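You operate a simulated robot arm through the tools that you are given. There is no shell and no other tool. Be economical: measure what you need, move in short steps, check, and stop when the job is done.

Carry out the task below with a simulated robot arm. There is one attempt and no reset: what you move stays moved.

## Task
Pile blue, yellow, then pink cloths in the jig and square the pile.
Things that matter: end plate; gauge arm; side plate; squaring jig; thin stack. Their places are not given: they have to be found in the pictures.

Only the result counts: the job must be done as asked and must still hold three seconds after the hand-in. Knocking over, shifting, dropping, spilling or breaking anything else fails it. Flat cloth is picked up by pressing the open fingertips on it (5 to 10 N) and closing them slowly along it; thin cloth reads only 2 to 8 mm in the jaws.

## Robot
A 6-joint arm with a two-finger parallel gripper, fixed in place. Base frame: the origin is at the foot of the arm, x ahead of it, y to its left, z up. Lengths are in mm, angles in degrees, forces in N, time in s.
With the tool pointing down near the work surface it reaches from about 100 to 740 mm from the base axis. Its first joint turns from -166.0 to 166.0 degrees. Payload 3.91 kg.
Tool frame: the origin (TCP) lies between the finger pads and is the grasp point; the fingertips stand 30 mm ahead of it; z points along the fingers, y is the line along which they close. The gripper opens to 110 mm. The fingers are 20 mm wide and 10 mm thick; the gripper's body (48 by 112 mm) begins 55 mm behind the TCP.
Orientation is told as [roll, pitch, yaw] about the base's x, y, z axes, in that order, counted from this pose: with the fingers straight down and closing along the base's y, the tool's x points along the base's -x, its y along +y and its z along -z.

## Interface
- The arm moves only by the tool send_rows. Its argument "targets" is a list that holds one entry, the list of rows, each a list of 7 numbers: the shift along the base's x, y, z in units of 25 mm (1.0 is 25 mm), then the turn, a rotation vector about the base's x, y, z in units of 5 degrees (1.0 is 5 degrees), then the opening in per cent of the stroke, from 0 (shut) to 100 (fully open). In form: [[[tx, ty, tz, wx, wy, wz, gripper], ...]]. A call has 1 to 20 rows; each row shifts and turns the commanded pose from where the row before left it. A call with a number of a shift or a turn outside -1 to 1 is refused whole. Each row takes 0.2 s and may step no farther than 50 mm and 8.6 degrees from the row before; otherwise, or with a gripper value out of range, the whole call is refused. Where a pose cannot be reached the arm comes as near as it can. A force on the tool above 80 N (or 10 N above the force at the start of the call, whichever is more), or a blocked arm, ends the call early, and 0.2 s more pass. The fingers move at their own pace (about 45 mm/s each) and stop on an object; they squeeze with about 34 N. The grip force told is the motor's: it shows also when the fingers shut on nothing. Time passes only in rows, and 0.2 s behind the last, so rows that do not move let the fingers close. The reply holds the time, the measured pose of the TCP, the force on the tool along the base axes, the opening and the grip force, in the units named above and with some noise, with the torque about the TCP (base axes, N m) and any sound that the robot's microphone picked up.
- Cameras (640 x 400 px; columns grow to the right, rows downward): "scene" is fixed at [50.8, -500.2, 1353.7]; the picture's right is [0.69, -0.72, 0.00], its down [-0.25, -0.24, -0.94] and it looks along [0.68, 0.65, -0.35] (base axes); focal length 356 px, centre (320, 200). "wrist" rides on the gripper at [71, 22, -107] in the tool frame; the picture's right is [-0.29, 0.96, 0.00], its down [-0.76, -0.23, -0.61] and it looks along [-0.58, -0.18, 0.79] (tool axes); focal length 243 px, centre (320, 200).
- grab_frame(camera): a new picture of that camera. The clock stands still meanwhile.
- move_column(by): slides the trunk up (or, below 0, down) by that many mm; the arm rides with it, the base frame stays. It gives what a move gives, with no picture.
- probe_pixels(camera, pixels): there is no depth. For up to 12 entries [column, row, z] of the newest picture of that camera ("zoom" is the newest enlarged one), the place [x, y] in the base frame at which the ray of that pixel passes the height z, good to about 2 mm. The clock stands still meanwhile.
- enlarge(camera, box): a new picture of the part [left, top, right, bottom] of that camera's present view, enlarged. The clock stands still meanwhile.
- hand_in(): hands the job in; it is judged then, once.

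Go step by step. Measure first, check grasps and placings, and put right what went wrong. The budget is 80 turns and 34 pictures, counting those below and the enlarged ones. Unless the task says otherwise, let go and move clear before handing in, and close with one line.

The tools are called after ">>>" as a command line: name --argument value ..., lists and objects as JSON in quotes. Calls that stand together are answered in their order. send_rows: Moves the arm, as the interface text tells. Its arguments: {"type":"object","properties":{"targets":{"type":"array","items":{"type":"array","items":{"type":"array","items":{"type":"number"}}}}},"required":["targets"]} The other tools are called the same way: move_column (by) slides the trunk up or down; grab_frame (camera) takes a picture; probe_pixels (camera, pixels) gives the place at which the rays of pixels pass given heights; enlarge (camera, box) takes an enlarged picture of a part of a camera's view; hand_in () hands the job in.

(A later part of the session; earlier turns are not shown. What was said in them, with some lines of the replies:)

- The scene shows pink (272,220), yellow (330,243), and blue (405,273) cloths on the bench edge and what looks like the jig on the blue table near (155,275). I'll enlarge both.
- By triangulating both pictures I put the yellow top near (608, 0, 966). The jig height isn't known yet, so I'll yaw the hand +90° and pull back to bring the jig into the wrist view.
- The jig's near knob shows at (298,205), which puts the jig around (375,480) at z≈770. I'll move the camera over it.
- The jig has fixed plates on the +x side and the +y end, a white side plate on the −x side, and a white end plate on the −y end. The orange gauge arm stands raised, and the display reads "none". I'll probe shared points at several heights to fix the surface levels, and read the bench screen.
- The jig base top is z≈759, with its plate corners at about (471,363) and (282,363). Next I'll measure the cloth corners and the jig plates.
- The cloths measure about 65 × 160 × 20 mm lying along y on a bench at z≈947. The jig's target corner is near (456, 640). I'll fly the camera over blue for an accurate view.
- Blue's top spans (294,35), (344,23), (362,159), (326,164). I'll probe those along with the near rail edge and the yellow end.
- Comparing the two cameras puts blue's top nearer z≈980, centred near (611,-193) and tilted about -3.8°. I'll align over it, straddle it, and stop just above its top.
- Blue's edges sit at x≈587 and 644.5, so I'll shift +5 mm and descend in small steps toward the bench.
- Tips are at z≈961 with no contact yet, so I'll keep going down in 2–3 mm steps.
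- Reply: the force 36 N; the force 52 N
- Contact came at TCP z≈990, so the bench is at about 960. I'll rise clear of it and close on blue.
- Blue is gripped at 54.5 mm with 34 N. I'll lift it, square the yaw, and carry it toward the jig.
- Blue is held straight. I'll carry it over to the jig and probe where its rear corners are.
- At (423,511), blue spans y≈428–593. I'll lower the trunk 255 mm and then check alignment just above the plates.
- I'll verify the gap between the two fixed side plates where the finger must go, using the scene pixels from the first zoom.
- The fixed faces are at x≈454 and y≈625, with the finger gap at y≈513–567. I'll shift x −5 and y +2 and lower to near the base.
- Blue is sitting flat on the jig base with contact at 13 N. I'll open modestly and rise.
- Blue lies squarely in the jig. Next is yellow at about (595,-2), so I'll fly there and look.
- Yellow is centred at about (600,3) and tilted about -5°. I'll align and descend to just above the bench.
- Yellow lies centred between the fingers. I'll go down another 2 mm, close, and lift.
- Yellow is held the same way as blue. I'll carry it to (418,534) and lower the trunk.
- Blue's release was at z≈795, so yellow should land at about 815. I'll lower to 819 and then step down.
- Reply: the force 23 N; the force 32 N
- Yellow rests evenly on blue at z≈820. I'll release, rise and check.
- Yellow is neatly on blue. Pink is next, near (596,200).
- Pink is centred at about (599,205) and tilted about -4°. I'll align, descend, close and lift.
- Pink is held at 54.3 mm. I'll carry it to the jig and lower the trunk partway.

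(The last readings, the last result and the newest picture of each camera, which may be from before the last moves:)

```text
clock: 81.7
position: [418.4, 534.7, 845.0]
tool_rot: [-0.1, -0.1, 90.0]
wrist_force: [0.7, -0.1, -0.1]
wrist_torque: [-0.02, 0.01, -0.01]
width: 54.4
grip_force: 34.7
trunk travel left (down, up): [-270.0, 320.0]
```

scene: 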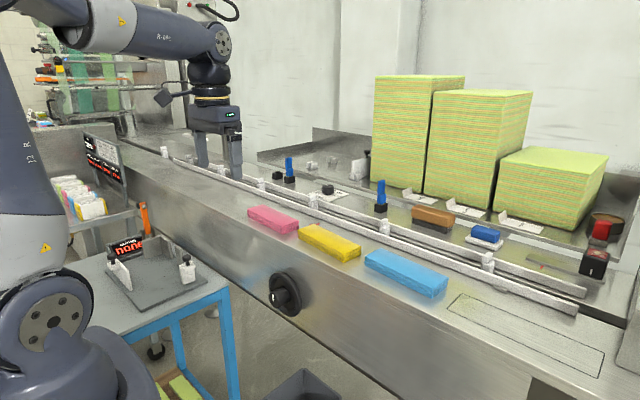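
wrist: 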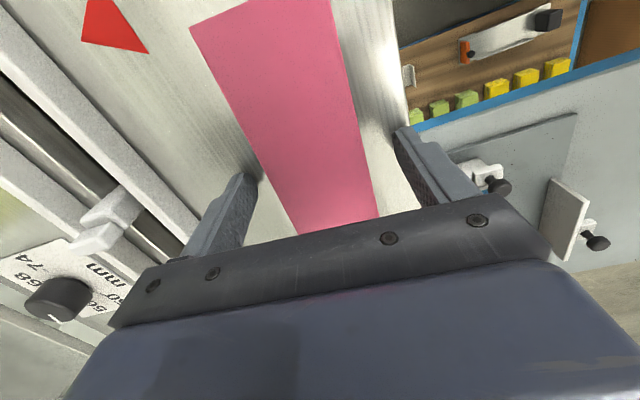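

>>> send_rows --targets '[[[0, 0, -0.08, 0, 0, 0, 35], [0, 0, 0, 0, 0, 0, 35]]]'

>>> send_rows --targets '[[[0, 0, -0.07, 0, 0, 0, 35], [0, 0, 0, 0, 0, 0, 35]]]'

```text
clock: 82.3
position: [417.7, 535.4, 844.6]
tool_rot: [-0.1, -0.1, 89.9]
wrist_force: [-1.2, 0.4, 6.9]
wrist_torque: [-0.13, 0.03, 0.0]
width: 54.6
grip_force: 34.1
trunk travel left (down, up): [-270.0, 320.0]
```

```text
clock: 82.9
position: [418.4, 533.9, 844.5]
tool_rot: [-0.2, -0.2, 90.0]
wrist_force: [-0.1, 1.6, 21.1]
wrist_torque: [-0.23, 0.03, 0.0]
width: 54.6
grip_force: 34.5
trunk travel left (down, up): [-270.0, 320.0]
```

Pink rests on yellow at z≈844.5. I'll release, rise, raise the trunk and look.

>>> send_rows --targets '[[[0, 0, 0.08, 0, 0, 0, 35], [0, 0, 0, 0, 0, 0, 50], [0, 0, 0, 0, 0, 0, 60], [0, 0, 0, 0, 0, 0, 66], [0, 0, 0.4, 0, 0, 0, 66], [0, 0, 1, 0, 0, 0, 66], [0, 0, 1, 0, 0, 0, 66]]]'

>>> move_column --by 225

>>> enlarge --camera "scene" --box '[85, 195, 245, 295]'

```text
clock: 84.5
position: [417.8, 532.9, 903.5]
tool_rot: [0.0, 0.0, 90.0]
wrist_force: [0.1, 0.1, 0.6]
wrist_torque: [0.0, -0.04, 0.03]
width: 72.5
grip_force: 0.1
trunk travel left (down, up): [-270.0, 320.0]
```

```text
clock: 86.9
position: [416.8, 531.3, 1129.3]
tool_rot: [0.0, 0.0, 90.0]
wrist_force: [-0.5, 0.4, -0.1]
wrist_torque: [0.0, 0.04, 0.01]
width: 72.7
grip_force: 0.0
trunk travel left (down, up): [-495.0, 95.0]
```

```text
4.00 times, centred on (165, 245) of scene
```

zoom: 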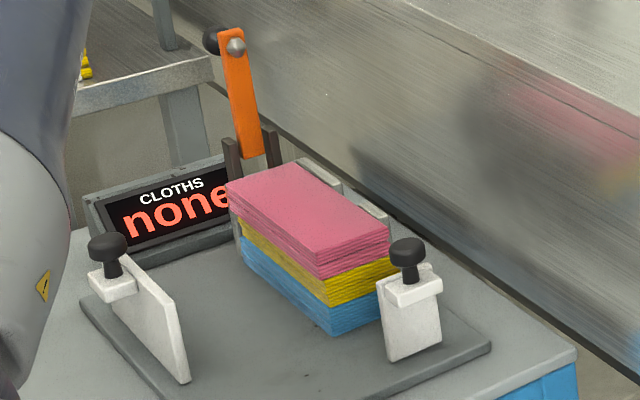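

All three cloths are piled blue, yellow, pink. Now I'll square them: the plan is to push the side plate (back face x≈288) in +x with closed fingers beside its knob, starting from behind it at (240,572).

>>> send_rows --targets '[[[-0.885, 0.205, 0, 0, 0, 0, 40], [-0.885, 0.205, 0, 0, 0, 0, 20], [-0.885, 0.205, 0, 0, 0, 0, 0], [-0.885, 0.205, 0, 0, 0, 0, 0], [-0.885, 0.205, 0, 0, 0, 0, 0], [-0.885, 0.205, 0, 0, 0, 0, 0], [-0.885, 0.205, 0, 0, 0, 0, 0], [-0.885, 0.205, 0, 0, 0, 0, 0], [0, 0, 0, 0, 0, 0, 0]]]'

>>> move_column --by -225

>>> grab_frame --camera "wrist"

```text
clock: 88.9
position: [241.1, 571.9, 1129.5]
tool_rot: [0.0, -0.1, 90.1]
wrist_force: [-0.3, -1.0, 0.1]
wrist_torque: [-0.01, 0.0, -0.03]
width: 0.1
grip_force: 33.6
trunk travel left (down, up): [-495.0, 95.0]
```

```text
clock: 91.2
position: [241.9, 572.4, 903.9]
tool_rot: [0.1, -0.1, 90.0]
wrist_force: [-0.1, -0.8, -0.3]
wrist_torque: [0.02, -0.03, -0.01]
width: 0.0
grip_force: 34.1
trunk travel left (down, up): [-270.0, 320.0]
```

```text
8 pictures are left
```

wrist: 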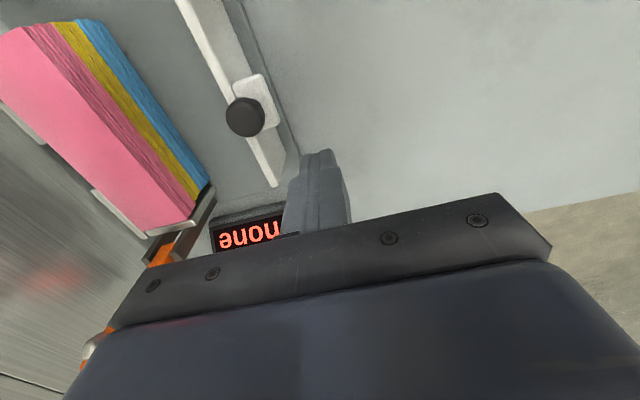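

>>> probe_pixels --camera "wrist" --pixels '[[275, 185, 835], [246, 116, 870], [246, 116, 855], [190, 20, 835], [298, 160, 765], [268, 75, 840], [279, 122, 840]]'

```text
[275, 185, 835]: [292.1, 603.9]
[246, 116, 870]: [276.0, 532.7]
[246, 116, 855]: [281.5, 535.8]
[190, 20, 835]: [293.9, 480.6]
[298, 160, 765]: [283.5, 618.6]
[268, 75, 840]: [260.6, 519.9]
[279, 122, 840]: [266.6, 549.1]
```

The plate spans y 480–604 with its knob block at y 520–549, so the finger at y 572 is clear of the block. I'll lower to z 835 and start the push.

>>> send_rows --targets '[[[0, 0, -0.8, 0, 0, 0, 0], [0, 0, -0.8, 0, 0, 0, 0], [0, 0, -0.8, 0, 0, 0, 0], [0, 0, -0.36, 0, 0, 0, 0], [0, 0, 0, 0, 0, 0, 0]]]'

>>> send_rows --targets '[[[0.4, 0, 0, 0, 0, 0, 0], [0.4, 0, 0, 0, 0, 0, 0], [0.4, 0, 0, 0, 0, 0, 0], [0.3, 0, 0, 0, 0, 0, 0], [0.2, 0, 0, 0, 0, 0, 0], [0.2, 0, 0, 0, 0, 0, 0], [0, 0, 0, 0, 0, 0, 0]]]'

```text
clock: 92.4
position: [241.6, 574.0, 834.2]
tool_rot: [0.0, -0.1, 90.1]
wrist_force: [-0.2, 0.8, -0.6]
wrist_torque: [0.0, 0.05, 0.0]
width: 0.2
grip_force: 34.5
trunk travel left (down, up): [-270.0, 320.0]
```

```text
clock: 94.0
position: [289.5, 571.3, 834.6]
tool_rot: [-0.1, -0.1, 90.0]
wrist_force: [0.1, 0.6, 0.0]
wrist_torque: [0.02, 0.05, 0.0]
width: 0.2
grip_force: 33.9
trunk travel left (down, up): [-270.0, 320.0]
```

>>> enlarge --camera "scene" --box '[85, 195, 245, 295]'

```text
4.00 times, centred on (165, 245) of scene
```

zoom: 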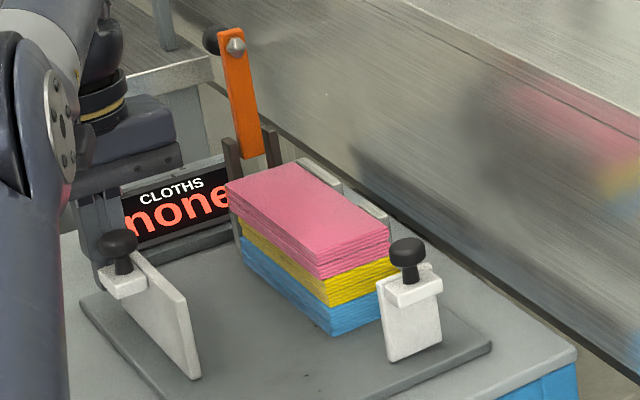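

The plate slides easily and is moving with the finger. I'll push on about 70 mm, then proceed in small steps watching force.

>>> send_rows --targets '[[[0.3, 0, 0, 0, 0, 0, 0], [0.3, 0, 0, 0, 0, 0, 0], [0.3, 0, 0, 0, 0, 0, 0], [0.3, 0, 0, 0, 0, 0, 0], [0.3, 0, 0, 0, 0, 0, 0], [0.3, 0, 0, 0, 0, 0, 0], [0.3, 0, 0, 0, 0, 0, 0], [0.3, 0, 0, 0, 0, 0, 0], [0.3, 0, 0, 0, 0, 0, 0], [0.1, 0, 0, 0, 0, 0, 0], [0, 0, 0, 0, 0, 0, 0]]]'

>>> send_rows --targets '[[[0.12, 0, 0, 0, 0, 0, 0], [0.12, 0, 0, 0, 0, 0, 0], [0.12, 0, 0, 0, 0, 0, 0], [0, 0, 0, 0, 0, 0, 0]]]'

>>> send_rows --targets '[[[0.1, 0, 0, 0, 0, 0, 0], [0.1, 0, 0, 0, 0, 0, 0], [0, 0, 0, 0, 0, 0, 0]]]'

```text
clock: 96.4
position: [359.7, 572.1, 834.7]
tool_rot: [0.0, 0.0, 90.0]
wrist_force: [0.2, -0.3, -0.6]
wrist_torque: [0.01, -0.02, 0.02]
width: 0.0
grip_force: 33.6
trunk travel left (down, up): [-270.0, 320.0]
```

```text
clock: 97.4
position: [369.5, 571.9, 836.8]
tool_rot: [-0.2, -0.2, 89.9]
wrist_force: [-0.6, 1.0, 0.2]
wrist_torque: [0.02, 0.04, -0.01]
width: 0.0
grip_force: 34.4
trunk travel left (down, up): [-270.0, 320.0]
```

```text
clock: 98.2
position: [372.8, 572.5, 834.4]
tool_rot: [-0.1, 0.0, 90.0]
wrist_force: [-0.7, 0.2, -0.6]
wrist_torque: [0.03, -0.01, -0.03]
width: 0.2
grip_force: 33.8
trunk travel left (down, up): [-270.0, 320.0]
```

>>> send_rows --targets '[[[0.1, 0, 0, 0, 0, 0, 0], [0.1, 0, 0, 0, 0, 0, 0], [0, 0, 0, 0, 0, 0, 0]]]'

>>> enlarge --camera "scene" --box '[105, 205, 225, 280]'

```text
clock: 99.0
position: [378.9, 572.1, 835.0]
tool_rot: [0.1, -0.1, 90.1]
wrist_force: [-7.9, -2.2, -3.2]
wrist_torque: [-0.03, 0.13, 0.0]
width: 0.3
grip_force: 33.7
trunk travel left (down, up): [-270.0, 320.0]
```

```text
5.33 times, centred on (165, 242) of scene
```

zoom: 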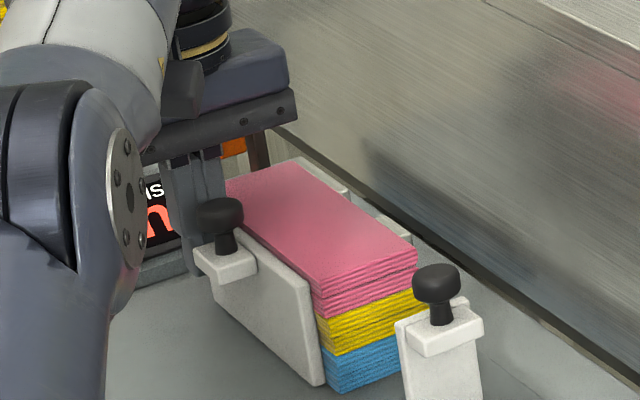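

The plate is against the pile with 8 N. I'll press a little more so the pile seats against the fixed side plates.

>>> send_rows --targets '[[[0.08, 0, 0, 0, 0, 0, 0], [0, 0, 0, 0, 0, 0, 0]]]'

>>> send_rows --targets '[[[0.08, 0, 0, 0, 0, 0, 0], [0, 0, 0, 0, 0, 0, 0]]]'

>>> send_rows --targets '[[[0.08, 0, 0, 0, 0, 0, 0], [0, 0, 0, 0, 0, 0, 0]]]'

```text
clock: 99.6
position: [376.7, 570.9, 834.2]
tool_rot: [0.2, 0.1, 90.3]
wrist_force: [-23.0, -7.3, -7.1]
wrist_torque: [-0.15, 0.42, -0.08]
width: 0.2
grip_force: 33.8
trunk travel left (down, up): [-270.0, 320.0]
```

```text
clock: 100.2
position: [377.5, 571.9, 835.1]
tool_rot: [0.2, 0.2, 90.3]
wrist_force: [-36.9, -10.5, -12.1]
wrist_torque: [-0.2, 0.65, -0.14]
width: 0.1
grip_force: 34.2
trunk travel left (down, up): [-270.0, 320.0]
```

```text
clock: 100.8
position: [377.8, 572.5, 835.6]
tool_rot: [0.3, 0.2, 90.3]
wrist_force: [-45.8, -13.6, -11.8]
wrist_torque: [-0.24, 0.78, -0.2]
width: 0.2
grip_force: 34.2
trunk travel left (down, up): [-270.0, 320.0]
```

The stiff rise to 46 N at x≈377.5 shows the pile is seated against the fixed side. I'll back off, lift clear, and move behind the end plate at (428,328).

>>> send_rows --targets '[[[-0.4, 0, 0, 0, 0, 0, 0], [-0.8, 0, 0, 0, 0, 0, 0], [0, 0, 1, 0, 0, 0, 0], [0, 0, 1, 0, 0, 0, 0], [0, 0, 1, 0, 0, 0, 0], [0, 0, 1, 0, 0, 0, 0], [0, 0, 0.2, 0, 0, 0, 0], [0, 0, 0, 0, 0, 0, 0]]]'

>>> send_rows --targets '[[[0.31, -0.98, 0, 0, 0, 0, 0], [0.31, -0.98, 0, 0, 0, 0, 0], [0.31, -0.98, 0, 0, 0, 0, 0], [0.31, -0.98, 0, 0, 0, 0, 0], [0.31, -0.98, 0, 0, 0, 0, 0], [0.31, -0.98, 0, 0, 0, 0, 0], [0.31, -0.98, 0, 0, 0, 0, 0], [0.31, -0.98, 0, 0, 0, 0, 0], [0.31, -0.98, 0, 0, 0, 0, 0], [0.31, -0.98, 0, 0, 0, 0, 0], [0, 0, 0, 0, 0, 0, 0]]]'

>>> grab_frame --camera "wrist"

```text
clock: 102.6
position: [348.9, 557.6, 930.8]
tool_rot: [0.1, -0.1, 90.0]
wrist_force: [0.4, 1.0, 0.8]
wrist_torque: [0.01, 0.02, -0.02]
width: 0.1
grip_force: 33.8
out of reach, approached as far as the arm can: row 5, 6
trunk travel left (down, up): [-270.0, 320.0]
```

```text
clock: 105.0
position: [421.7, 311.8, 931.5]
tool_rot: [-0.1, -0.2, 90.1]
wrist_force: [-0.4, 0.0, 0.0]
wrist_torque: [0.0, -0.01, 0.01]
width: 0.1
grip_force: 33.9
trunk travel left (down, up): [-270.0, 320.0]
```

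```text
5 pictures are left
```

wrist: 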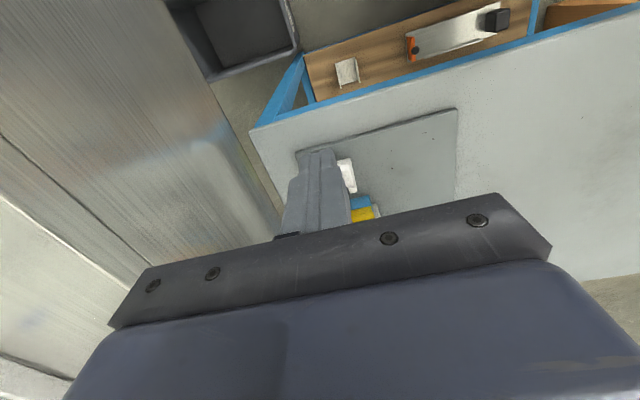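

>>> probe_pixels --camera "wrist" --pixels '[[354, 170, 840], [352, 192, 765], [350, 160, 840], [336, 160, 840], [380, 215, 765], [350, 210, 820]]'

```text
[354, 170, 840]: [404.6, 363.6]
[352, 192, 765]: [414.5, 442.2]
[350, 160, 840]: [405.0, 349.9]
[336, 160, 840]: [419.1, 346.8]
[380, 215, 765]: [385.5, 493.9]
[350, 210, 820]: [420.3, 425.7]
```

The end plate spans x≈405–445, so I'll centre at x≈427, lower to z 835 behind it, and start pushing +y.

>>> send_rows --targets '[[[0.24, 0, -0.8, 0, 0, 0, 0], [0, 0, -0.8, 0, 0, 0, 0], [0, 0, -0.8, 0, 0, 0, 0], [0, 0, -0.8, 0, 0, 0, 0], [0, 0, -0.66, 0, 0, 0, 0], [0, 0, 0, 0, 0, 0, 0]]]'

>>> send_rows --targets '[[[0, 0.3, 0, 0, 0, 0, 0], [0, 0.3, 0, 0, 0, 0, 0], [0, 0.3, 0, 0, 0, 0, 0], [0, 0.3, 0, 0, 0, 0, 0], [0, 0.3, 0, 0, 0, 0, 0], [0, 0.3, 0, 0, 0, 0, 0], [0, 0.3, 0, 0, 0, 0, 0], [0, 0, 0, 0, 0, 0, 0]]]'

>>> enlarge --camera "scene" --box '[105, 205, 249, 295]'

```text
clock: 106.4
position: [432.0, 311.1, 834.9]
tool_rot: [-0.1, 0.0, 90.0]
wrist_force: [-0.1, 0.4, -0.4]
wrist_torque: [-0.02, 0.01, 0.04]
width: 0.0
grip_force: 34.2
trunk travel left (down, up): [-270.0, 320.0]
```

```text
clock: 108.2
position: [431.6, 363.9, 832.9]
tool_rot: [0.0, 0.1, 90.0]
wrist_force: [-0.2, -0.3, -0.6]
wrist_torque: [-0.02, 0.01, -0.02]
width: 0.0
grip_force: 33.9
trunk travel left (down, up): [-270.0, 320.0]
```

```text
4.44 times, centred on (177, 250) of scene
```

zoom: 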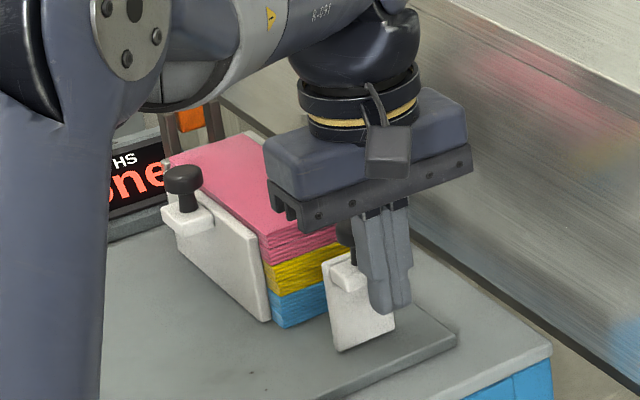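

The finger is behind the end-plate block and the knob clears the palm. I'll push on gradually, watching the force.

>>> send_rows --targets '[[[0, 0.24, 0, 0, 0, 0, 0], [0, 0.24, 0, 0, 0, 0, 0], [0, 0.24, 0, 0, 0, 0, 0], [0, 0.24, 0, 0, 0, 0, 0], [0, 0.24, 0, 0, 0, 0, 0], [0, 0.2, 0, 0, 0, 0, 0], [0, 0, 0, 0, 0, 0, 0]]]'

>>> send_rows --targets '[[[0, 0.12, 0, 0, 0, 0, 0], [0, 0.12, 0, 0, 0, 0, 0], [0, 0.12, 0, 0, 0, 0, 0], [0, 0, 0, 0, 0, 0, 0]]]'

>>> send_rows --targets '[[[0, 0.12, 0, 0, 0, 0, 0], [0, 0.12, 0, 0, 0, 0, 0], [0, 0, 0, 0, 0, 0, 0]]]'

```text
clock: 109.8
position: [431.5, 401.2, 834.2]
tool_rot: [0.1, -0.1, 90.0]
wrist_force: [-0.4, -0.2, 0.8]
wrist_torque: [0.0, 0.02, 0.0]
width: 0.1
grip_force: 34.4
trunk travel left (down, up): [-270.0, 320.0]
```

```text
clock: 110.8
position: [431.7, 409.4, 834.6]
tool_rot: [0.0, -0.2, 90.0]
wrist_force: [-0.1, -0.6, 0.6]
wrist_torque: [-0.02, -0.02, -0.03]
width: 0.0
grip_force: 34.0
trunk travel left (down, up): [-270.0, 320.0]
```

```text
clock: 111.6
position: [430.2, 415.2, 834.3]
tool_rot: [-0.1, -0.2, 90.0]
wrist_force: [-0.3, 0.0, 0.0]
wrist_torque: [0.01, -0.02, 0.03]
width: 0.1
grip_force: 34.3
trunk travel left (down, up): [-270.0, 320.0]
```

>>> send_rows --targets '[[[0, 0.12, 0, 0, 0, 0, 0], [0, 0.12, 0, 0, 0, 0, 0], [0, 0, 0, 0, 0, 0, 0]]]'

>>> send_rows --targets '[[[0, 0.12, 0, 0, 0, 0, 0], [0, 0.1, 0, 0, 0, 0, 0], [0, 0, 0, 0, 0, 0, 0]]]'

>>> send_rows --targets '[[[0, 0.1, 0, 0, 0, 0, 0], [0, 0.06, 0, 0, 0, 0, 0], [0, 0, 0, 0, 0, 0, 0]]]'

```text
clock: 112.4
position: [431.2, 420.8, 833.7]
tool_rot: [-0.1, 0.0, 90.1]
wrist_force: [-1.7, -8.7, 1.6]
wrist_torque: [-0.03, -0.02, 0.0]
width: 0.0
grip_force: 33.7
trunk travel left (down, up): [-270.0, 320.0]
```

```text
clock: 113.2
position: [432.0, 421.2, 833.7]
tool_rot: [0.2, 0.3, 89.9]
wrist_force: [-4.4, -52.9, 6.0]
wrist_torque: [-0.22, -0.25, 0.1]
width: 0.0
grip_force: 34.1
trunk travel left (down, up): [-270.0, 320.0]
```

```text
clock: 114.0
position: [430.3, 420.9, 833.9]
tool_rot: [0.2, 0.5, 89.8]
wrist_force: [-4.8, -67.0, 0.9]
wrist_torque: [-0.18, -0.52, 0.17]
width: 0.0
grip_force: 33.9
trunk travel left (down, up): [-270.0, 320.0]
```

It went stiff at y≈421 with 53–67 N, so the pile should be seated at the end. I'll back off, lift clear and look.

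>>> send_rows --targets '[[[0, -0.5, 0, 0, 0, 0, 0], [0, -1, 0, 0, 0, 0, 0], [0, -1, 0, 0, 0, 0, 0], [0, -0.6, 0, 0, 0, 0, 0], [0, 0, 0.8, 0, 0, 0, 0], [0, 0, 1, 0, 0, 0, 0], [0, 0, 1, 0, 0, 0, 0], [-0.5, -1, 0, 0, 0, 0, 0], [-0.5, -1, 0, 0, 0, 0, 0], [-0.5, -1, 0, 0, 0, 0, 0], [-0.5, -1, 0, 0, 0, 0, 0], [0, 0, 0, 0, 0, 0, 0]]]'

>>> move_column --by 255

>>> enlarge --camera "scene" --box '[85, 195, 229, 285]'

```text
clock: 116.6
position: [379.5, 254.6, 902.8]
tool_rot: [0.1, -0.1, 90.0]
wrist_force: [0.6, -0.2, -0.1]
wrist_torque: [0.0, 0.04, 0.0]
width: 0.0
grip_force: 33.8
trunk travel left (down, up): [-270.0, 320.0]
```

```text
clock: 119.3
position: [379.1, 253.9, 1157.8]
tool_rot: [0.0, -0.1, 89.9]
wrist_force: [-0.2, 0.4, 0.4]
wrist_torque: [-0.01, -0.01, 0.0]
width: 0.2
grip_force: 33.4
trunk travel left (down, up): [-525.0, 65.0]
```

```text
4.44 times, centred on (157, 240) of scene
```

zoom: 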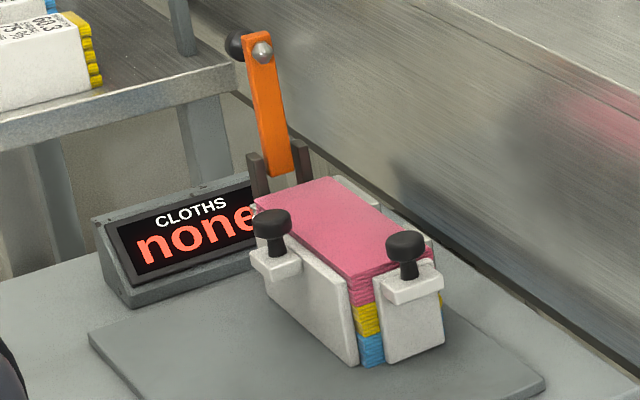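

The pile is boxed in on all sides with both plates touching. The display still reads "none" and the gauge arm is up, so I'll check the labels beside the jig in case they explain the gauge.

>>> enlarge --camera "scene" --box '[30, 130, 190, 230]'

```text
4.00 times, centred on (110, 180) of scene
```

zoom: 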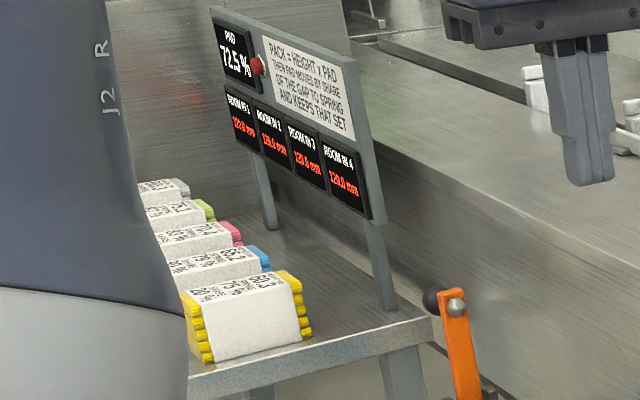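

The notice on the rack concerns the pad packs on another job. The blue–yellow–pink pile is seated between the fixed plates and both movable plates, and the hand is clear, so I'm handing in.

>>> hand_in

```text
The job is handed in.
```

The blue, yellow and pink cloths are piled in that order in the jig, and I squared the pile by pushing the side plate and end plate until both went stiff. I left the gauge arm up because the task didn't ask for it, so the jig's display still reads "CLOTHS none".
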